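You operate a simulated robot arm through the tools that you are given. There is no shell and no other tool. Be economical: measure what you need, move in short steps, check, and stop when the job is done.

You run a simulated robot arm. Do the job below in one go: nothing can be reset, and whatever is moved stays where it is left.

Task
Take the refill from the free top of the steel bench and put it on top of the white cold pack.

The check looks at the end state, three seconds after you hand in, the way a careful person would. Anything else that was tipped, shoved, dropped, spilled or broken makes it a failure.

Robot
A 6-joint arm with a two-finger parallel gripper, fixed in place. Base frame: the origin is at the foot of the arm, x ahead of it, y to its left, z up; the work surface is at about z = 0. Units: mm, rad, N and s.
With the tool pointing down near the work surface it reaches from about 140 to 580 mm from the base axis. Its first joint turns from -1.152 to 1.152 rad. Payload 2.1 kg.
The tool frame sits at the grasp point between the pads (the TCP): z along the fingers, y along the line on which they close. The tips reach 30 mm beyond it. Largest opening 94 mm; finger width 28, thickness 10; the body of the gripper, 50 by 96 mm, starts 55 mm behind the TCP.
Orientation is that of the tool frame in the base frame, as [roll, pitch, yaw] about the fixed x, y, z axes, in that order (R = Rz(yaw) Ry(pitch) Rx(roll)). With the fingers straight down and closing along the base's y, the tool's x points along the base's -x, its y along +y and its z along -z.

Tools
- The arm moves only by the tool send_rows. Its argument "rows" is a list of rows, each an object (a shift or turn left out is 0, a gripper value left out holds the last) with "translation": the shift along the base's x, y, z in units of 500 mm (1.0 is 500 mm), a list of three; "rot": the turn, a rotation vector about the base's x, y, z in units of 180 degrees (1.0 is 180 degrees), a list of three; "hand": the opening, from 0 (shut) to 1 (fully open). In form: [{"translation": [x, y, z], "rot": [rx, ry, rz], "hand": hand}, ...]. A call has 1 to 8 rows; each row is the pose to reach, as a shift and turn from the pose commanded when the call began. A call with a number of a shift or a turn outside -1 to 1 is refused whole. Each row takes 0.2 s and may step no farther than 50 mm and 0.15 rad from the row before; otherwise, or with a gripper value out of range, the whole call is refused. Where a pose cannot be reached the arm comes as near as it can. A force on the tool above 40 N (or 10 N above the force at the start of the call, whichever is more), or a blocked arm, ends the call early, and 0.2 s more pass. The fingers move at their own pace (about 72 mm/s each) and stop on an object; they squeeze with about 42 N. The grip force told is the motor's: it shows also when the fingers shut on nothing. Time passes only in rows, and 0.2 s behind the last, so rows that repeat a pose let the fingers close. The reply holds the time, the measured pose of the TCP, the force on the tool along the base axes, the opening and the grip force, in the units named above and with some noise, and new pictures: "show" is both (left out), scene, wrist or none.
- Cameras (640 x 400 px; columns grow to the right, rows downward): "scene" is fixed at [49.4, -362.7, 495.2]; the picture's right is [0.84, -0.55, 0.00], its down [-0.25, -0.39, -0.89] and it looks along [0.48, 0.74, -0.47] (base axes); focal length 310 px, centre (320, 200). "wrist" rides on the gripper at [76, 14, -102] in the tool frame; the picture's right is [-0.18, 0.98, 0.00], its down [-0.75, -0.14, -0.64] and it looks along [-0.63, -0.12, 0.77] (tool axes); focal length 243 px, centre (320, 200). There is no depth. A picture from a camera that has moved, and an enlarged one, comes with that camera's place and axes in the base frame and with its lens.
- zoom(camera, box): a new picture of the part [left, top, right, bottom] of that camera's present view, enlarged. The clock stands still meanwhile.
- close_job(): hands the job in; it is judged then, once.

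Go step by step. Nothing tells you positions but the pictures and the camera data: compare them with the known pose of the tool, close in by small moves and look again before you grip or let go. The budget is 90 turns and 170 pictures, counting those below and the enlarged ones. Unless the task says otherwise, let go and move clear before handing in, and close with one line.

The tools are called by a JSON object that holds its "api" and its "payload". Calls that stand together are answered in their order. send_rows: Moves the arm, as the interface text tells. Its arguments: {"type":"object","properties":{"rows":{"type":"array"},"show":{"type":"string","enum":["both","scene","wrist","none"]}},"required":["rows"]} The other tools are called the same way: zoom (camera, box) takes an enlarged picture of a part of a camera's view; close_job () hands the job in.

At the start:

```text
time: 0.0
ee_pos: [348.0, 168.9, 250.0]
orientation: [3.141, -0.001, 3.141]
ft_force: [-0.6, -0.9, 0.5]
opening: 93.8
gripper_force: 0.0
```

scene: 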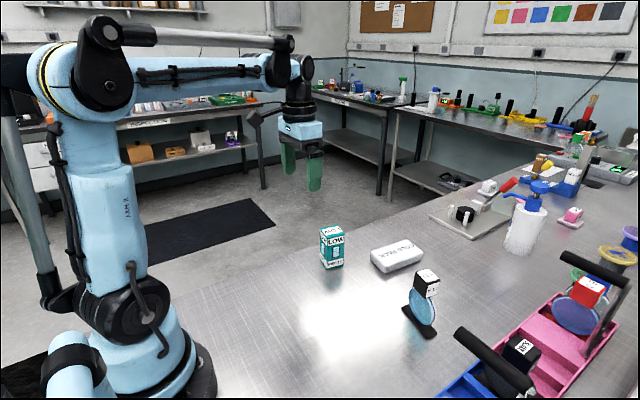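
wrist: 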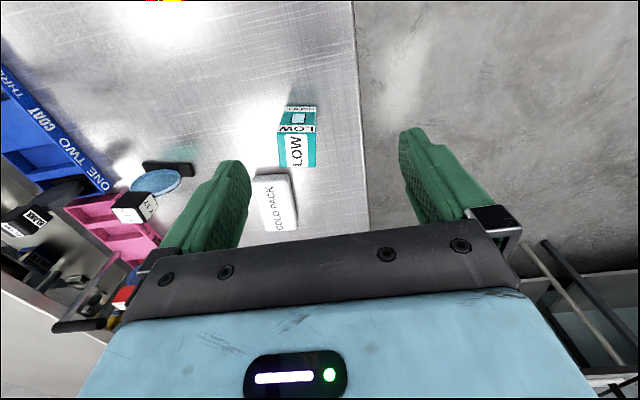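

I see a teal/white box, a white cold pack, a round blue thing with a small box on it, and trays with other small boxes. I'll zoom in to identify the refill.

{"api": "zoom", "payload": {"camera": "scene", "box": [300, 210, 460, 350]}}

{"api": "zoom", "payload": {"camera": "scene", "box": [440, 230, 640, 400]}}

{"api": "zoom", "payload": {"camera": "scene", "box": [430, 140, 640, 270]}}

{"api": "zoom", "payload": {"camera": "wrist", "box": [100, 90, 340, 250]}}

```text
2.86 times, centred on (380, 280) of scene
camera zoom: at [49.4, -362.7, 495.2], right [0.84, -0.55, 0.0], down [-0.25, -0.39, -0.89], along [0.48, 0.74, -0.47], focal length 884 px, centre (149, -29)
```

zoom: 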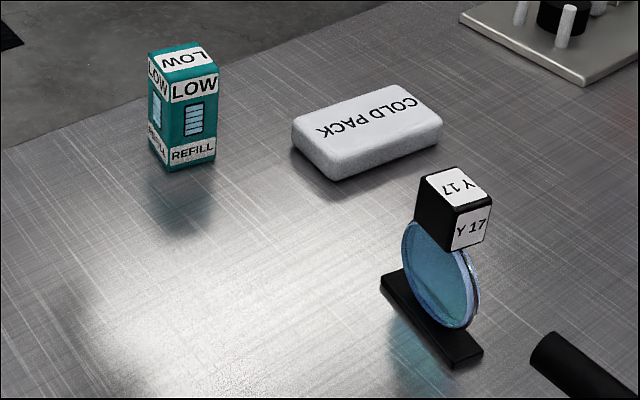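

```text
2.35 times, centred on (540, 315) of scene
camera zoom: at [49.4, -362.7, 495.2], right [0.84, -0.55, 0.0], down [-0.25, -0.39, -0.89], along [0.48, 0.74, -0.47], focal length 728 px, centre (-198, -71)
```

zoom: 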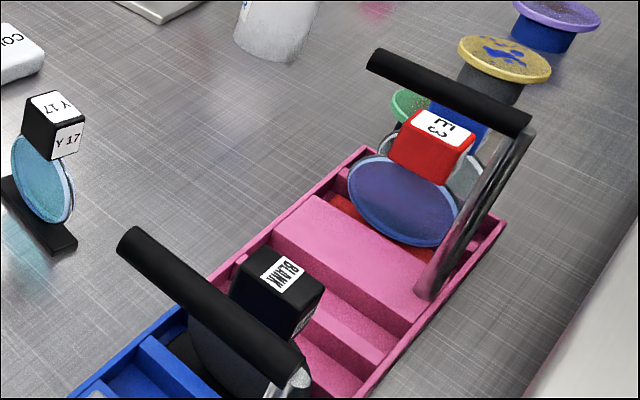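

```text
3.05 times, centred on (535, 205) of scene
camera zoom: at [49.4, -362.7, 495.2], right [0.84, -0.55, 0.0], down [-0.25, -0.39, -0.89], along [0.48, 0.74, -0.47], focal length 944 px, centre (-335, 185)
```

zoom: 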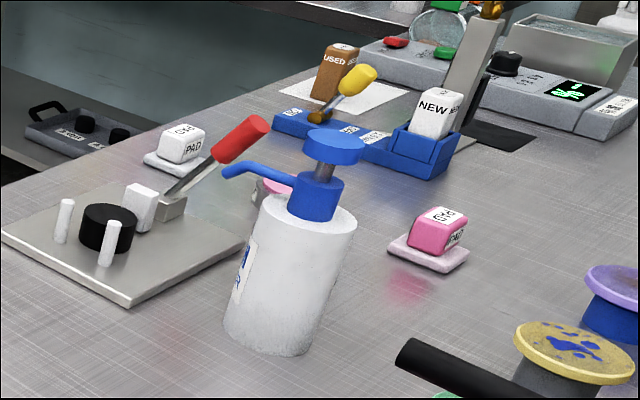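

```text
2.50 times, centred on (220, 170) of wrist
camera zoom: at [271.2, 182.7, 351.2], right [0.18, 0.98, 0.0], down [0.75, -0.14, 0.64], along [0.63, -0.12, -0.77], focal length 606 px, centre (570, 275)
```

zoom: 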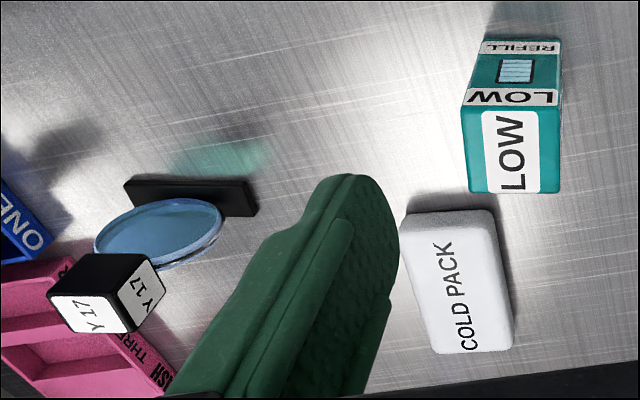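

The refill is the teal/white "LOW / REFILL" box, about 42×42×90 mm, standing near (404, 127) and turned about -11°. The cold pack is near (537, 50). I'll move above the refill and check again.

{"api": "send_rows", "payload": {"rows": [{"translation": [0.037, -0.027, -0.05], "rot": [0, 0, -0.02], "hand": 1}, {"translation": [0.075, -0.055, -0.1], "rot": [0, 0, -0.04]}, {"translation": [0.112, -0.082, -0.14], "rot": [0, 0, -0.061]}, {"translation": [0.112, -0.082, -0.14], "rot": [0, 0, -0.061]}]}}

```text
time: 1.0
ee_pos: [402.9, 128.6, 178.1]
orientation: [3.142, 0.0, 2.948]
ft_force: [-0.1, -0.8, 0.4]
opening: 94.1
gripper_force: 0.1
camera wrist: at [331.8, 156.4, 280.7], right [0.37, 0.93, 0.0], down [0.71, -0.28, 0.64], along [0.6, -0.24, -0.77], focal length 243 px, centre (320, 200)
```

scene: 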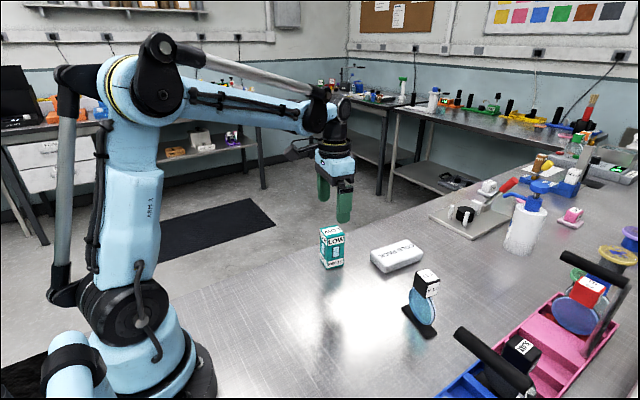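
wrist: 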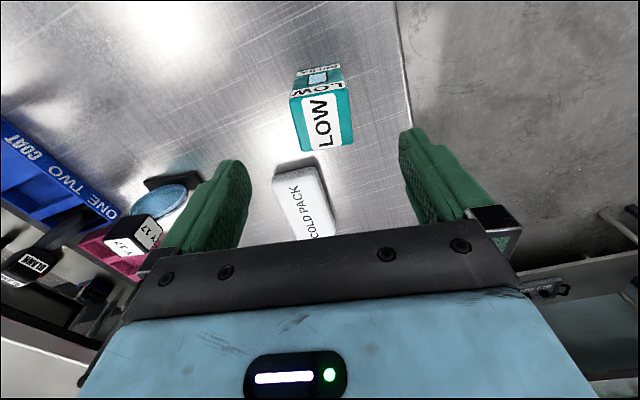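

The gripper is roughly above the refill; I'll zoom in to refine its position and yaw.

{"api": "zoom", "payload": {"camera": "wrist", "box": [260, 50, 380, 170]}}

{"api": "zoom", "payload": {"camera": "scene", "box": [300, 215, 364, 279]}}

```text
3.33 times, centred on (320, 110) of wrist
camera zoom: at [331.8, 156.4, 280.7], right [0.37, 0.93, 0.0], down [0.71, -0.28, 0.64], along [0.6, -0.24, -0.77], focal length 809 px, centre (320, 500)
```

zoom: 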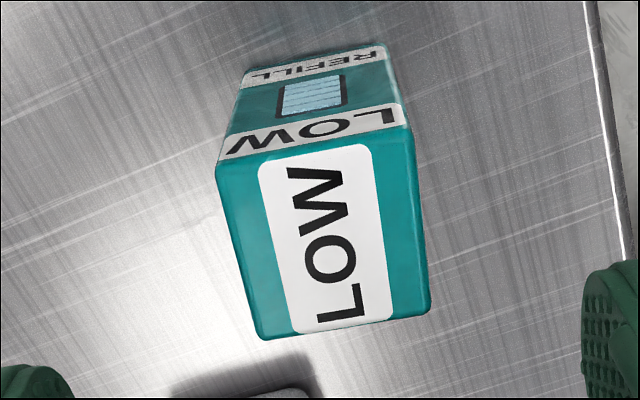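

```text
6.25 times, centred on (332, 247) of scene
camera zoom: at [49.4, -362.7, 495.2], right [0.84, -0.55, 0.0], down [-0.25, -0.39, -0.89], along [0.48, 0.74, -0.47], focal length 1935 px, centre (245, -94)
```

zoom: 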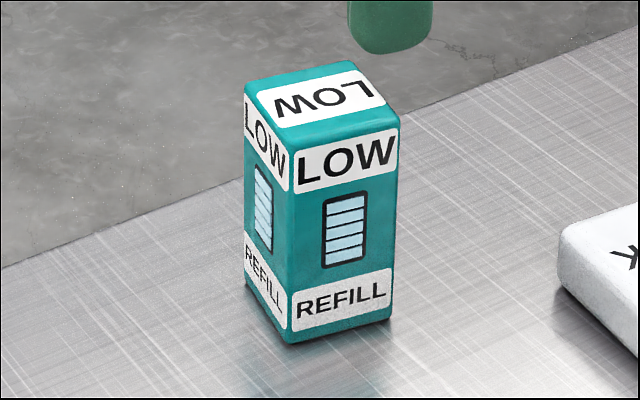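

Refill measured at about (403, 127), yaw -11°, top at about z = 89, so the gripper is aligned. I'll descend to z ≈ 58 with the fingers open.

{"api": "send_rows", "payload": {"rows": [{"translation": [0, -0.002, -0.07]}, {"translation": [0, -0.002, -0.14]}, {"translation": [0, -0.002, -0.2]}, {"translation": [0, -0.002, -0.244]}, {"translation": [0, -0.002, -0.244]}]}}

```text
time: 2.2
ee_pos: [403.1, 127.6, 56.9]
orientation: [3.141, 0.0, 2.951]
ft_force: [0.7, -0.8, -0.5]
opening: 94.1
gripper_force: 0.1
camera wrist: at [331.0, 155.2, 159.4], right [0.37, 0.93, 0.0], down [0.71, -0.28, 0.64], along [0.6, -0.24, -0.77], focal length 243 px, centre (320, 200)
```

scene: 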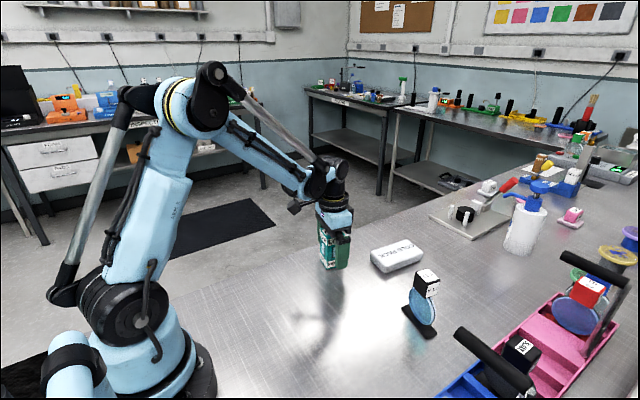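
wrist: 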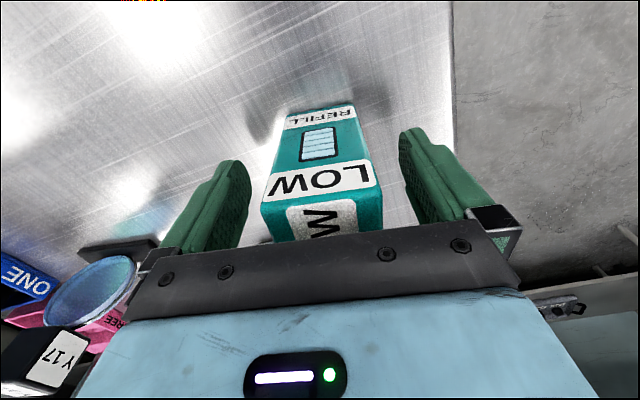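

The refill is centred between the pads. I'll close the fingers now.

{"api": "send_rows", "payload": {"rows": [{"hand": 0}, {"hand": 0}, {"hand": 0}, {"hand": 0}], "show": "wrist"}}

```text
time: 3.2
ee_pos: [402.9, 126.7, 57.4]
orientation: [3.141, 0.0, 2.953]
ft_force: [0.3, -0.3, 0.2]
opening: 49.9
gripper_force: 41.8
camera wrist: at [331.0, 155.2, 159.7], right [0.37, 0.93, 0.0], down [0.71, -0.28, 0.64], along [0.6, -0.24, -0.77], focal length 243 px, centre (320, 200)
```

wrist: 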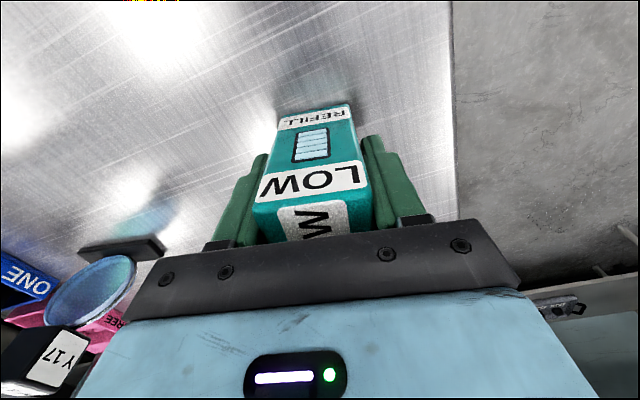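

It is gripped at 50 mm opening with firm force. I'll lift it.

{"api": "send_rows", "payload": {"rows": [{"translation": [0, 0, 0.04], "hand": 0}, {"translation": [0, 0, 0.1]}, {"translation": [0, 0, 0.17]}, {"translation": [0, 0, 0.17]}]}}

```text
time: 4.2
ee_pos: [405.8, 128.2, 141.8]
orientation: [-3.141, 0.002, 2.951]
ft_force: [-0.4, 1.2, -1.2]
opening: 45.2
gripper_force: 41.7
camera wrist: at [332.5, 156.4, 243.5], right [0.37, 0.93, 0.0], down [0.71, -0.28, 0.64], along [0.6, -0.24, -0.77], focal length 243 px, centre (320, 200)
```

scene: 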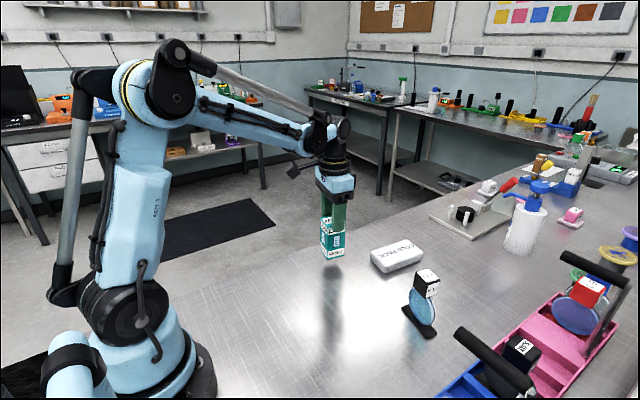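
wrist: 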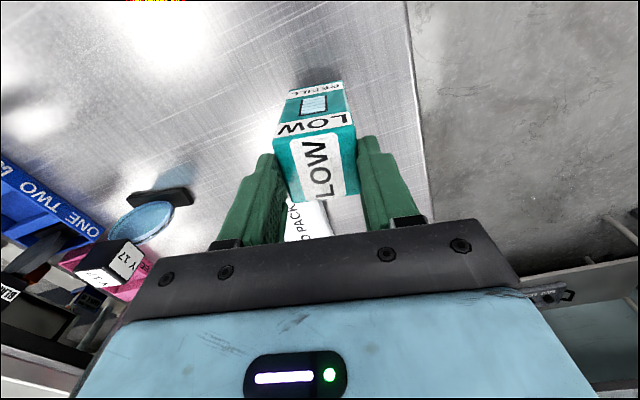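

The box seems to sit lower in the grip than before. I'll look closely.

{"api": "zoom", "payload": {"camera": "scene", "box": [290, 160, 390, 280]}}

{"api": "zoom", "payload": {"camera": "wrist", "box": [220, 60, 420, 250]}}

```text
3.33 times, centred on (340, 220) of scene
camera zoom: at [49.4, -362.6, 495.2], right [0.84, -0.55, 0.0], down [-0.25, -0.39, -0.89], along [0.48, 0.74, -0.47], focal length 1032 px, centre (253, 133)
```

zoom: 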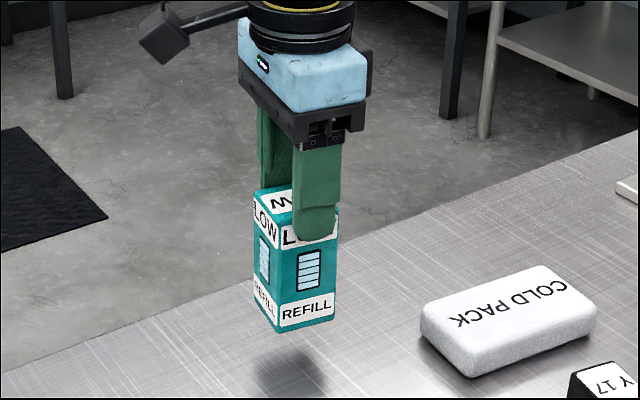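

```text
2.11 times, centred on (320, 155) of wrist
camera zoom: at [332.5, 156.4, 243.5], right [0.37, 0.93, 0.0], down [0.71, -0.28, 0.64], along [0.6, -0.24, -0.77], focal length 511 px, centre (320, 295)
```

zoom: 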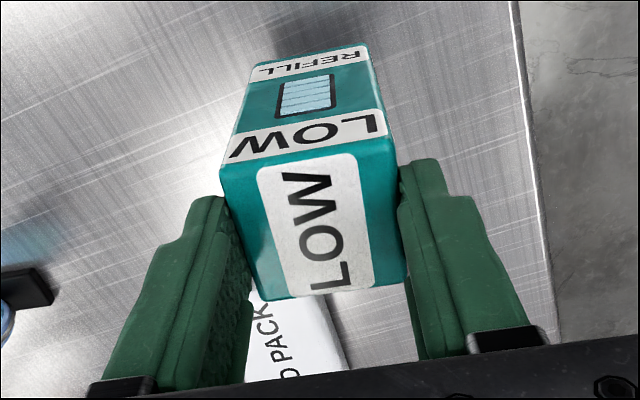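

The box slipped about 50 mm down in the grip, and its bottom is now near z = 30. I'll set it straight back down slowly and regrip.

{"api": "send_rows", "payload": {"rows": [{"translation": [0, 0, -0.02], "hand": 0}, {"translation": [0, 0, -0.036]}, {"translation": [0, 0, -0.046]}]}}

{"api": "zoom", "payload": {"camera": "scene", "box": [290, 160, 390, 280]}}

```text
time: 5.0
ee_pos: [403.7, 126.5, 119.0]
orientation: [-3.141, 0.0, 2.952]
ft_force: [1.0, -0.1, -1.8]
opening: 45.2
gripper_force: 41.6
camera wrist: at [331.4, 155.3, 220.2], right [0.37, 0.93, 0.0], down [0.71, -0.28, 0.64], along [0.6, -0.24, -0.77], focal length 243 px, centre (320, 200)
```

scene: 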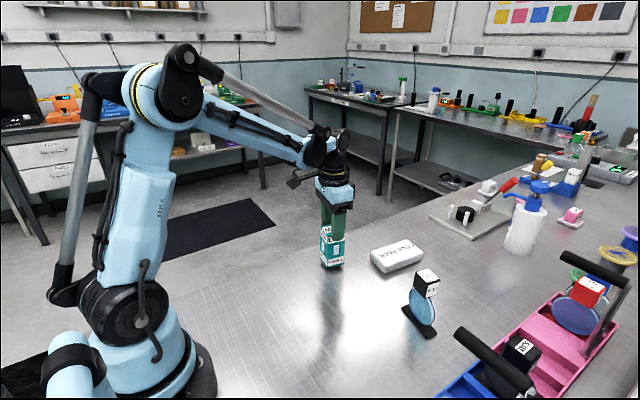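
wrist: 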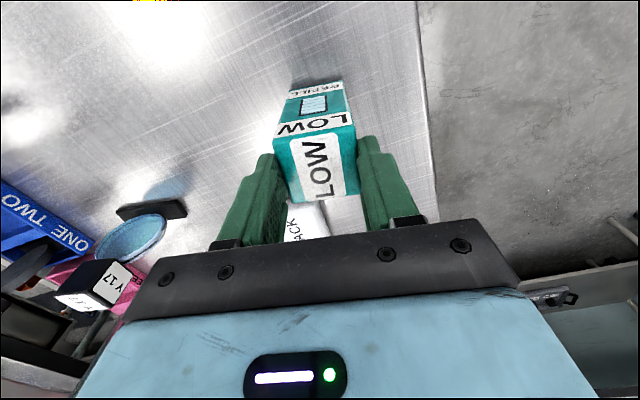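

```text
3.33 times, centred on (340, 220) of scene
camera zoom: at [49.4, -362.6, 495.2], right [0.84, -0.55, 0.0], down [-0.25, -0.39, -0.89], along [0.48, 0.74, -0.47], focal length 1032 px, centre (253, 133)
```

zoom: 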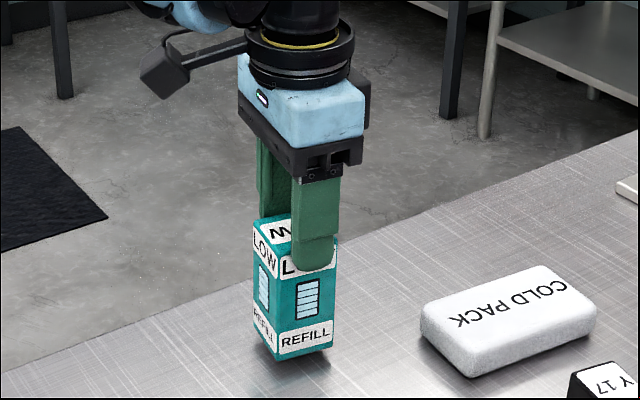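

No further slip during this move; the bottom is about 5 mm above the bench. I'll ease it down to contact.

{"api": "send_rows", "payload": {"rows": [{"translation": [0, 0, -0.004], "hand": 0}, {"translation": [0, 0, -0.008]}, {"translation": [0, 0, -0.012]}, {"translation": [0, 0, -0.012]}], "show": "none"}}

{"api": "zoom", "payload": {"camera": "scene", "box": [290, 160, 390, 280]}}

```text
time: 6.0
ee_pos: [403.7, 127.9, 113.2]
orientation: [3.141, 0.001, 2.952]
ft_force: [-0.7, 0.1, -1.8]
opening: 45.2
gripper_force: 41.8
```

```text
3.33 times, centred on (340, 220) of scene
camera zoom: at [49.4, -362.6, 495.2], right [0.84, -0.55, 0.0], down [-0.25, -0.39, -0.89], along [0.48, 0.74, -0.47], focal length 1032 px, centre (253, 133)
```

zoom: 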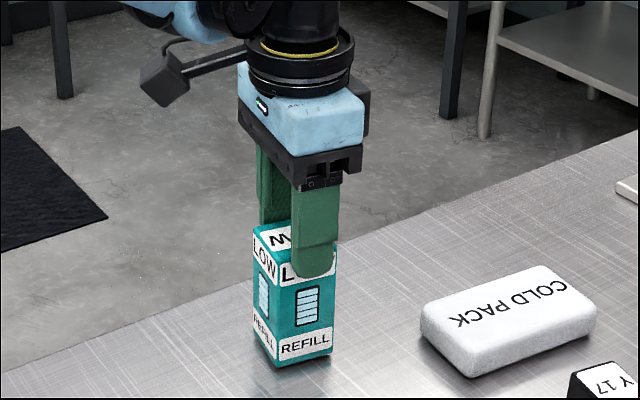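

Nearly touching, but the force still shows the hanging weight. A few more millimetres down.

{"api": "send_rows", "payload": {"rows": [{"translation": [0, 0, -0.003], "hand": 0}, {"translation": [0, 0, -0.006]}, {"translation": [0, 0, -0.006]}], "show": "none"}}

```text
time: 6.8
ee_pos: [402.8, 127.0, 110.4]
orientation: [-3.141, 0.0, 2.951]
ft_force: [-0.4, 1.3, 31.6]
opening: 45.4
gripper_force: 42.3
```

Contact is confirmed, and this grip held against 31 N without slipping, so I'll keep it. I'll lift slowly as a test.

{"api": "send_rows", "payload": {"rows": [{"translation": [0, 0, 0.006], "hand": 0}, {"translation": [0, 0, 0.014]}, {"translation": [0, 0, 0.026]}, {"translation": [0, 0, 0.042]}, {"translation": [0, 0, 0.06]}, {"translation": [0, 0, 0.08]}, {"translation": [0, 0, 0.1]}, {"translation": [0, 0, 0.11]}]}}

{"api": "zoom", "payload": {"camera": "scene", "box": [290, 140, 430, 280]}}

```text
time: 8.6
ee_pos: [404.1, 128.7, 165.0]
orientation: [-3.14, 0.001, 2.951]
ft_force: [0.5, 0.0, -1.9]
opening: 45.2
gripper_force: 41.7
camera wrist: at [330.7, 155.8, 267.5], right [0.37, 0.93, 0.0], down [0.71, -0.28, 0.64], along [0.6, -0.24, -0.77], focal length 243 px, centre (320, 200)
```

scene: 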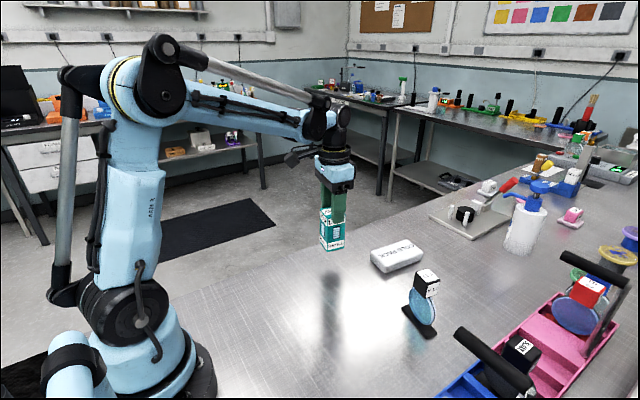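
wrist: 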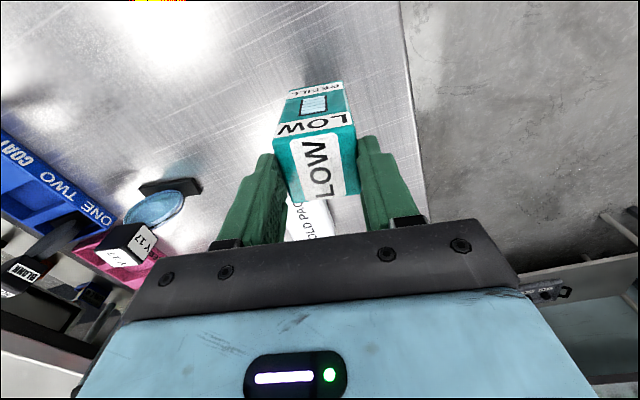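

```text
2.86 times, centred on (360, 210) of scene
camera zoom: at [49.4, -362.6, 495.2], right [0.84, -0.55, 0.0], down [-0.25, -0.39, -0.89], along [0.48, 0.74, -0.47], focal length 884 px, centre (206, 171)
```

zoom: 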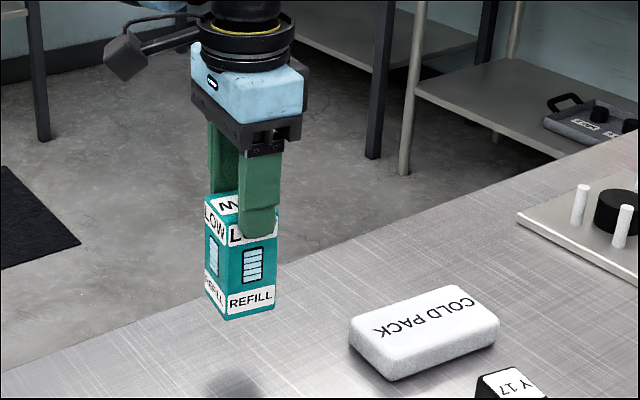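

The grip is holding with the bottom at about z = 54. I'll move over the cold pack in gentle steps.

{"api": "send_rows", "payload": {"rows": [{"translation": [0.015, -0.009, 0.004], "hand": 0}, {"translation": [0.05, -0.03, 0.01]}, {"translation": [0.095, -0.058, 0.015]}, {"translation": [0.14, -0.085, 0.02]}, {"translation": [0.185, -0.113, 0.02]}, {"translation": [0.225, -0.137, 0.02]}, {"translation": [0.248, -0.151, 0.02]}, {"translation": [0.256, -0.156, 0.02]}]}}

{"api": "zoom", "payload": {"camera": "scene", "box": [330, 140, 470, 290]}}

{"api": "zoom", "payload": {"camera": "wrist", "box": [220, 60, 420, 250]}}

```text
time: 10.4
ee_pos: [531.8, 50.2, 175.1]
orientation: [-3.141, 0.0, 2.951]
ft_force: [-0.8, 0.5, -1.7]
opening: 45.5
gripper_force: 42.0
camera wrist: at [459.4, 77.2, 276.7], right [0.37, 0.93, 0.0], down [0.71, -0.28, 0.64], along [0.6, -0.24, -0.77], focal length 243 px, centre (320, 200)
```

scene: 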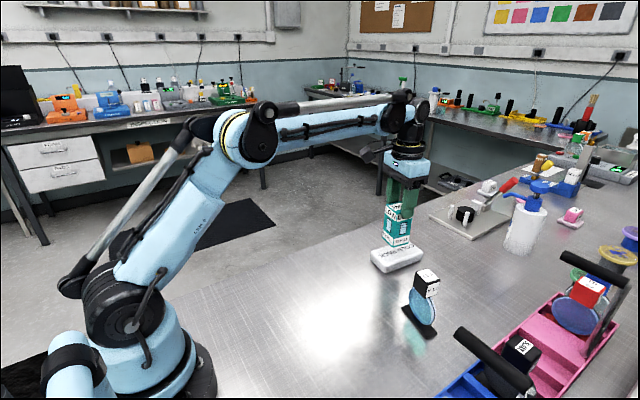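
wrist: 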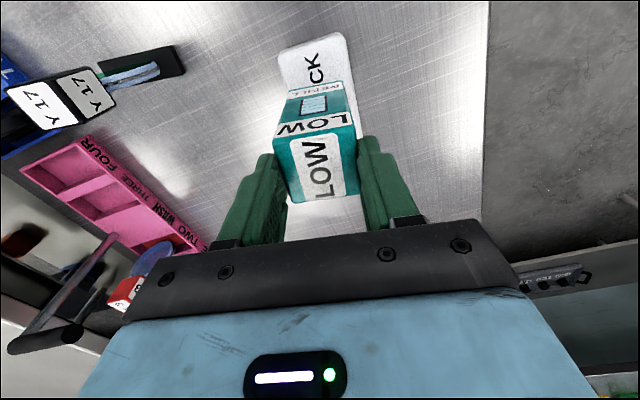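

```text
2.67 times, centred on (400, 215) of scene
camera zoom: at [49.4, -362.7, 495.2], right [0.84, -0.55, 0.0], down [-0.25, -0.39, -0.89], along [0.48, 0.74, -0.47], focal length 826 px, centre (107, 160)
```

zoom: 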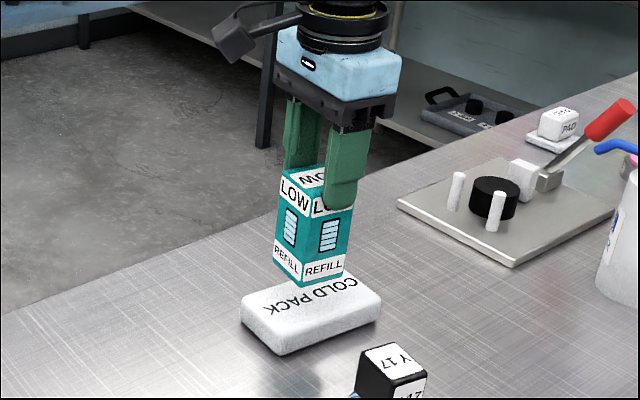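

```text
2.11 times, centred on (320, 155) of wrist
camera zoom: at [459.4, 77.2, 276.7], right [0.37, 0.93, 0.0], down [0.71, -0.28, 0.64], along [0.6, -0.24, -0.77], focal length 511 px, centre (320, 295)
```

zoom: 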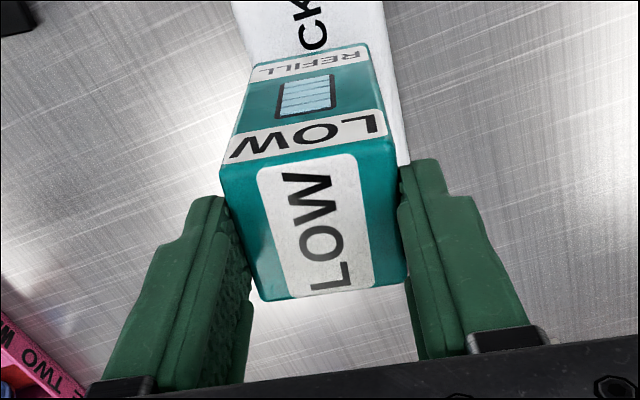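

The box hangs centred over the pack (box ≈ (533, 48), pack ≈ (541, 49)), with about 39 mm to go. I'll lower gently, nudging by +3/+2 mm.

{"api": "send_rows", "payload": {"rows": [{"translation": [0.004, 0.002, -0.012], "hand": 0}, {"translation": [0.006, 0.004, -0.03]}, {"translation": [0.006, 0.004, -0.046]}, {"translation": [0.006, 0.004, -0.056]}, {"translation": [0.006, 0.004, -0.062]}, {"translation": [0.006, 0.004, -0.062]}], "show": "none"}}

{"api": "zoom", "payload": {"camera": "scene", "box": [350, 180, 450, 290]}}

```text
time: 11.8
ee_pos: [534.1, 50.3, 143.9]
orientation: [3.141, -0.001, 2.95]
ft_force: [-0.7, -0.5, -2.1]
opening: 45.3
gripper_force: 41.6
```

```text
3.64 times, centred on (400, 235) of scene
camera zoom: at [49.4, -362.7, 495.2], right [0.84, -0.55, 0.0], down [-0.25, -0.39, -0.89], along [0.48, 0.74, -0.47], focal length 1126 px, centre (29, 73)
```

zoom: 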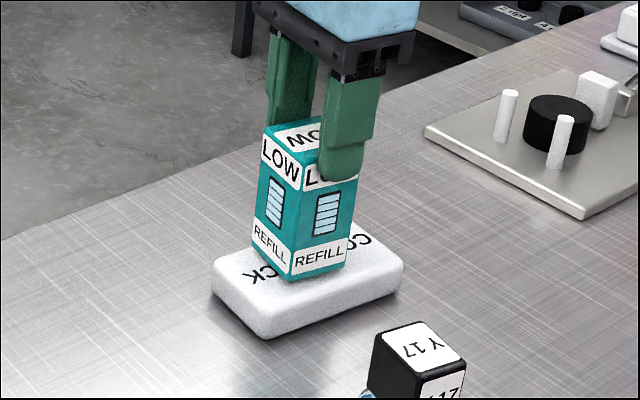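

Still hanging free, a few millimetres above the pack. I'll continue in tiny steps until contact.

{"api": "send_rows", "payload": {"rows": [{"translation": [0, 0, -0.004], "hand": 0}, {"translation": [0, 0, -0.008]}, {"translation": [0, 0, -0.008]}], "show": "none"}}

```text
time: 12.6
ee_pos: [533.8, 51.0, 140.7]
orientation: [3.141, 0.0, 2.951]
ft_force: [0.5, -1.1, 0.6]
opening: 45.3
gripper_force: 42.3
```

The force went from -2.1 to +0.6 N, so contact has just been made. One more millimetre to check.

{"api": "send_rows", "payload": {"rows": [{"translation": [0, 0, -0.002], "hand": 0}, {"translation": [0, 0, -0.002]}]}}

{"api": "zoom", "payload": {"camera": "scene", "box": [350, 180, 450, 290]}}

```text
time: 13.2
ee_pos: [532.7, 51.6, 140.3]
orientation: [3.141, 0.003, 2.951]
ft_force: [0.5, -0.8, 32.1]
opening: 45.5
gripper_force: 41.9
camera wrist: at [461.8, 79.1, 241.9], right [0.37, 0.93, 0.0], down [0.71, -0.28, 0.64], along [0.6, -0.24, -0.77], focal length 243 px, centre (320, 200)
```

scene: 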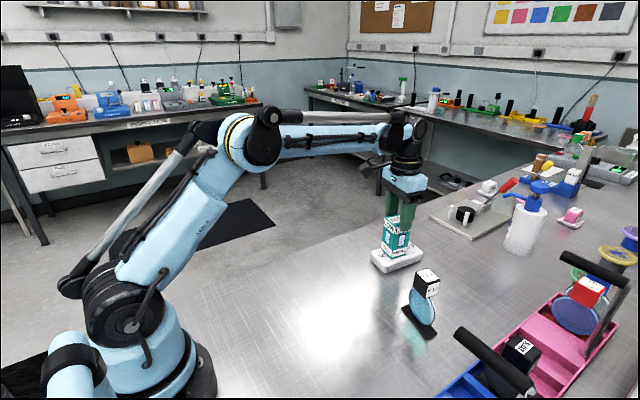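
wrist: 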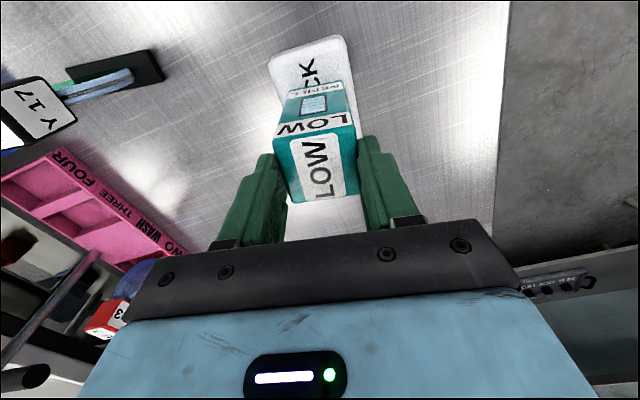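

```text
3.64 times, centred on (400, 235) of scene
camera zoom: at [49.3, -362.7, 495.2], right [0.84, -0.55, 0.0], down [-0.25, -0.39, -0.89], along [0.48, 0.74, -0.46], focal length 1126 px, centre (29, 73)
```

zoom: 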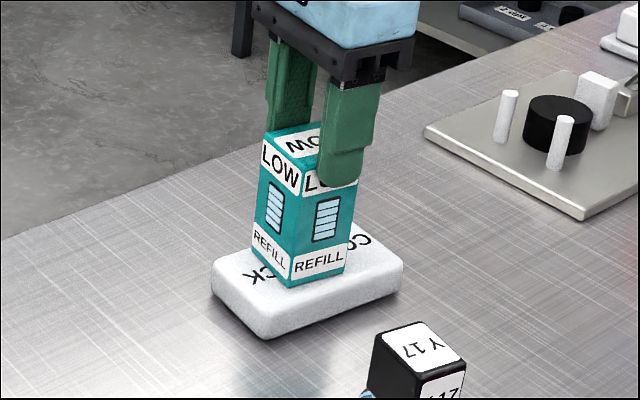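

Firm contact, with the box upright and well within the pack's top. I'll relax the pressure by 1 mm, then open gradually.

{"api": "send_rows", "payload": {"rows": [{"translation": [0, 0, 0.002], "hand": 0}, {"translation": [0, 0, 0.002], "hand": 0.52}, {"translation": [0, 0, 0.002], "hand": 0.6}, {"translation": [0, 0, 0.002], "hand": 0.75}, {"translation": [0, 0, 0.002], "hand": 0.75}]}}

```text
time: 14.4
ee_pos: [534.1, 50.5, 139.4]
orientation: [-3.141, -0.001, 2.951]
ft_force: [0.0, 0.1, -0.4]
opening: 70.4
gripper_force: 0.0
camera wrist: at [462.1, 79.0, 242.1], right [0.37, 0.93, 0.0], down [0.71, -0.28, 0.64], along [0.6, -0.24, -0.77], focal length 243 px, centre (320, 200)
```

scene: 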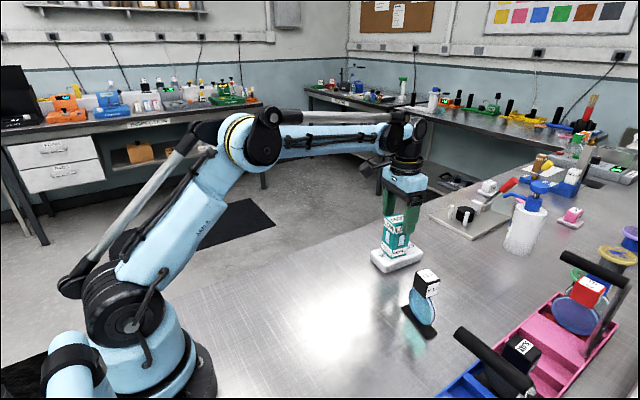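
wrist: 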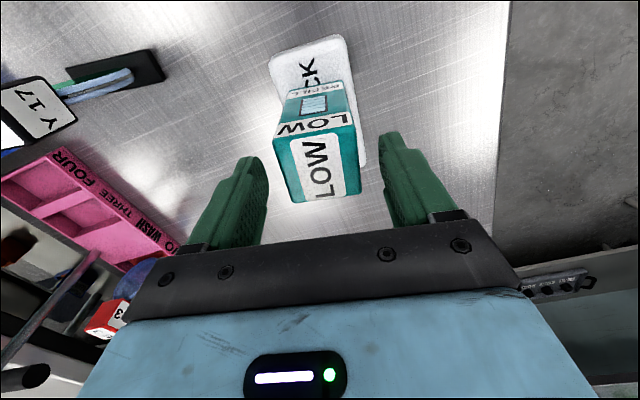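

The box is released and standing. I'll rise straight up and clear.

{"api": "send_rows", "payload": {"rows": [{"translation": [0, 0, 0.02], "hand": 0.8}, {"translation": [0, 0, 0.06]}, {"translation": [0, 0, 0.11]}, {"translation": [-0.06, 0.02, 0.16]}, {"translation": [-0.12, 0.04, 0.18]}]}}

{"api": "zoom", "payload": {"camera": "scene", "box": [350, 180, 450, 290]}}

```text
time: 15.6
ee_pos: [475.3, 69.8, 228.5]
orientation: [3.141, 0.0, 2.951]
ft_force: [-0.5, -0.6, 0.8]
opening: 75.4
gripper_force: 0.0
camera wrist: at [402.8, 98.7, 331.4], right [0.37, 0.93, 0.0], down [0.71, -0.28, 0.64], along [0.6, -0.24, -0.77], focal length 243 px, centre (320, 200)
```

scene: 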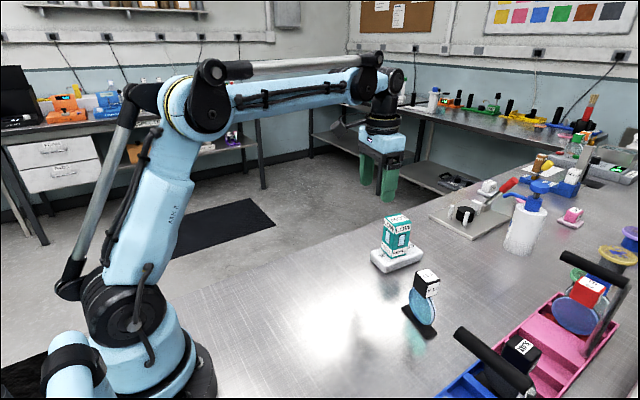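
wrist: 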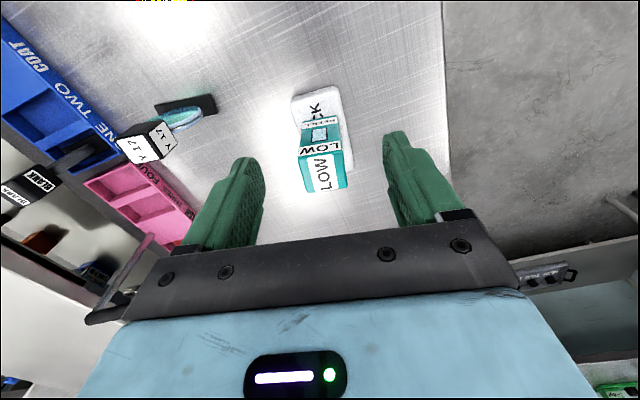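

```text
3.64 times, centred on (400, 235) of scene
camera zoom: at [49.5, -362.7, 495.2], right [0.84, -0.55, 0.0], down [-0.25, -0.39, -0.89], along [0.48, 0.74, -0.47], focal length 1126 px, centre (29, 73)
```

zoom: 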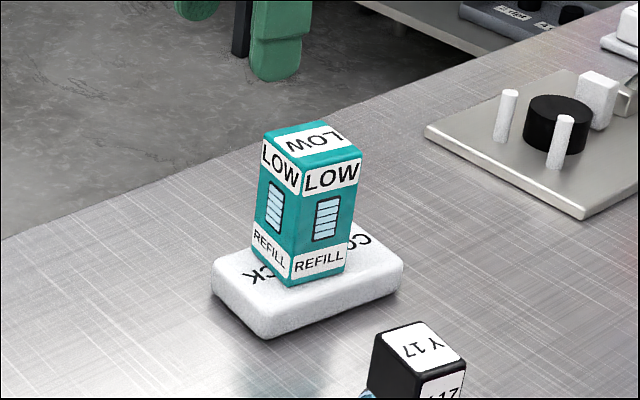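

The refill stands upright on the cold pack, the arm is clear, and nothing else has moved. I'm handing in.

{"api": "close_job", "payload": {}}

```text
The job is handed in.
```

The refill is standing upright on top of the white cold pack; it slipped in the grip on the first lift, so I set it back on the bench and lifted it again slowly, and nothing else was disturbed.
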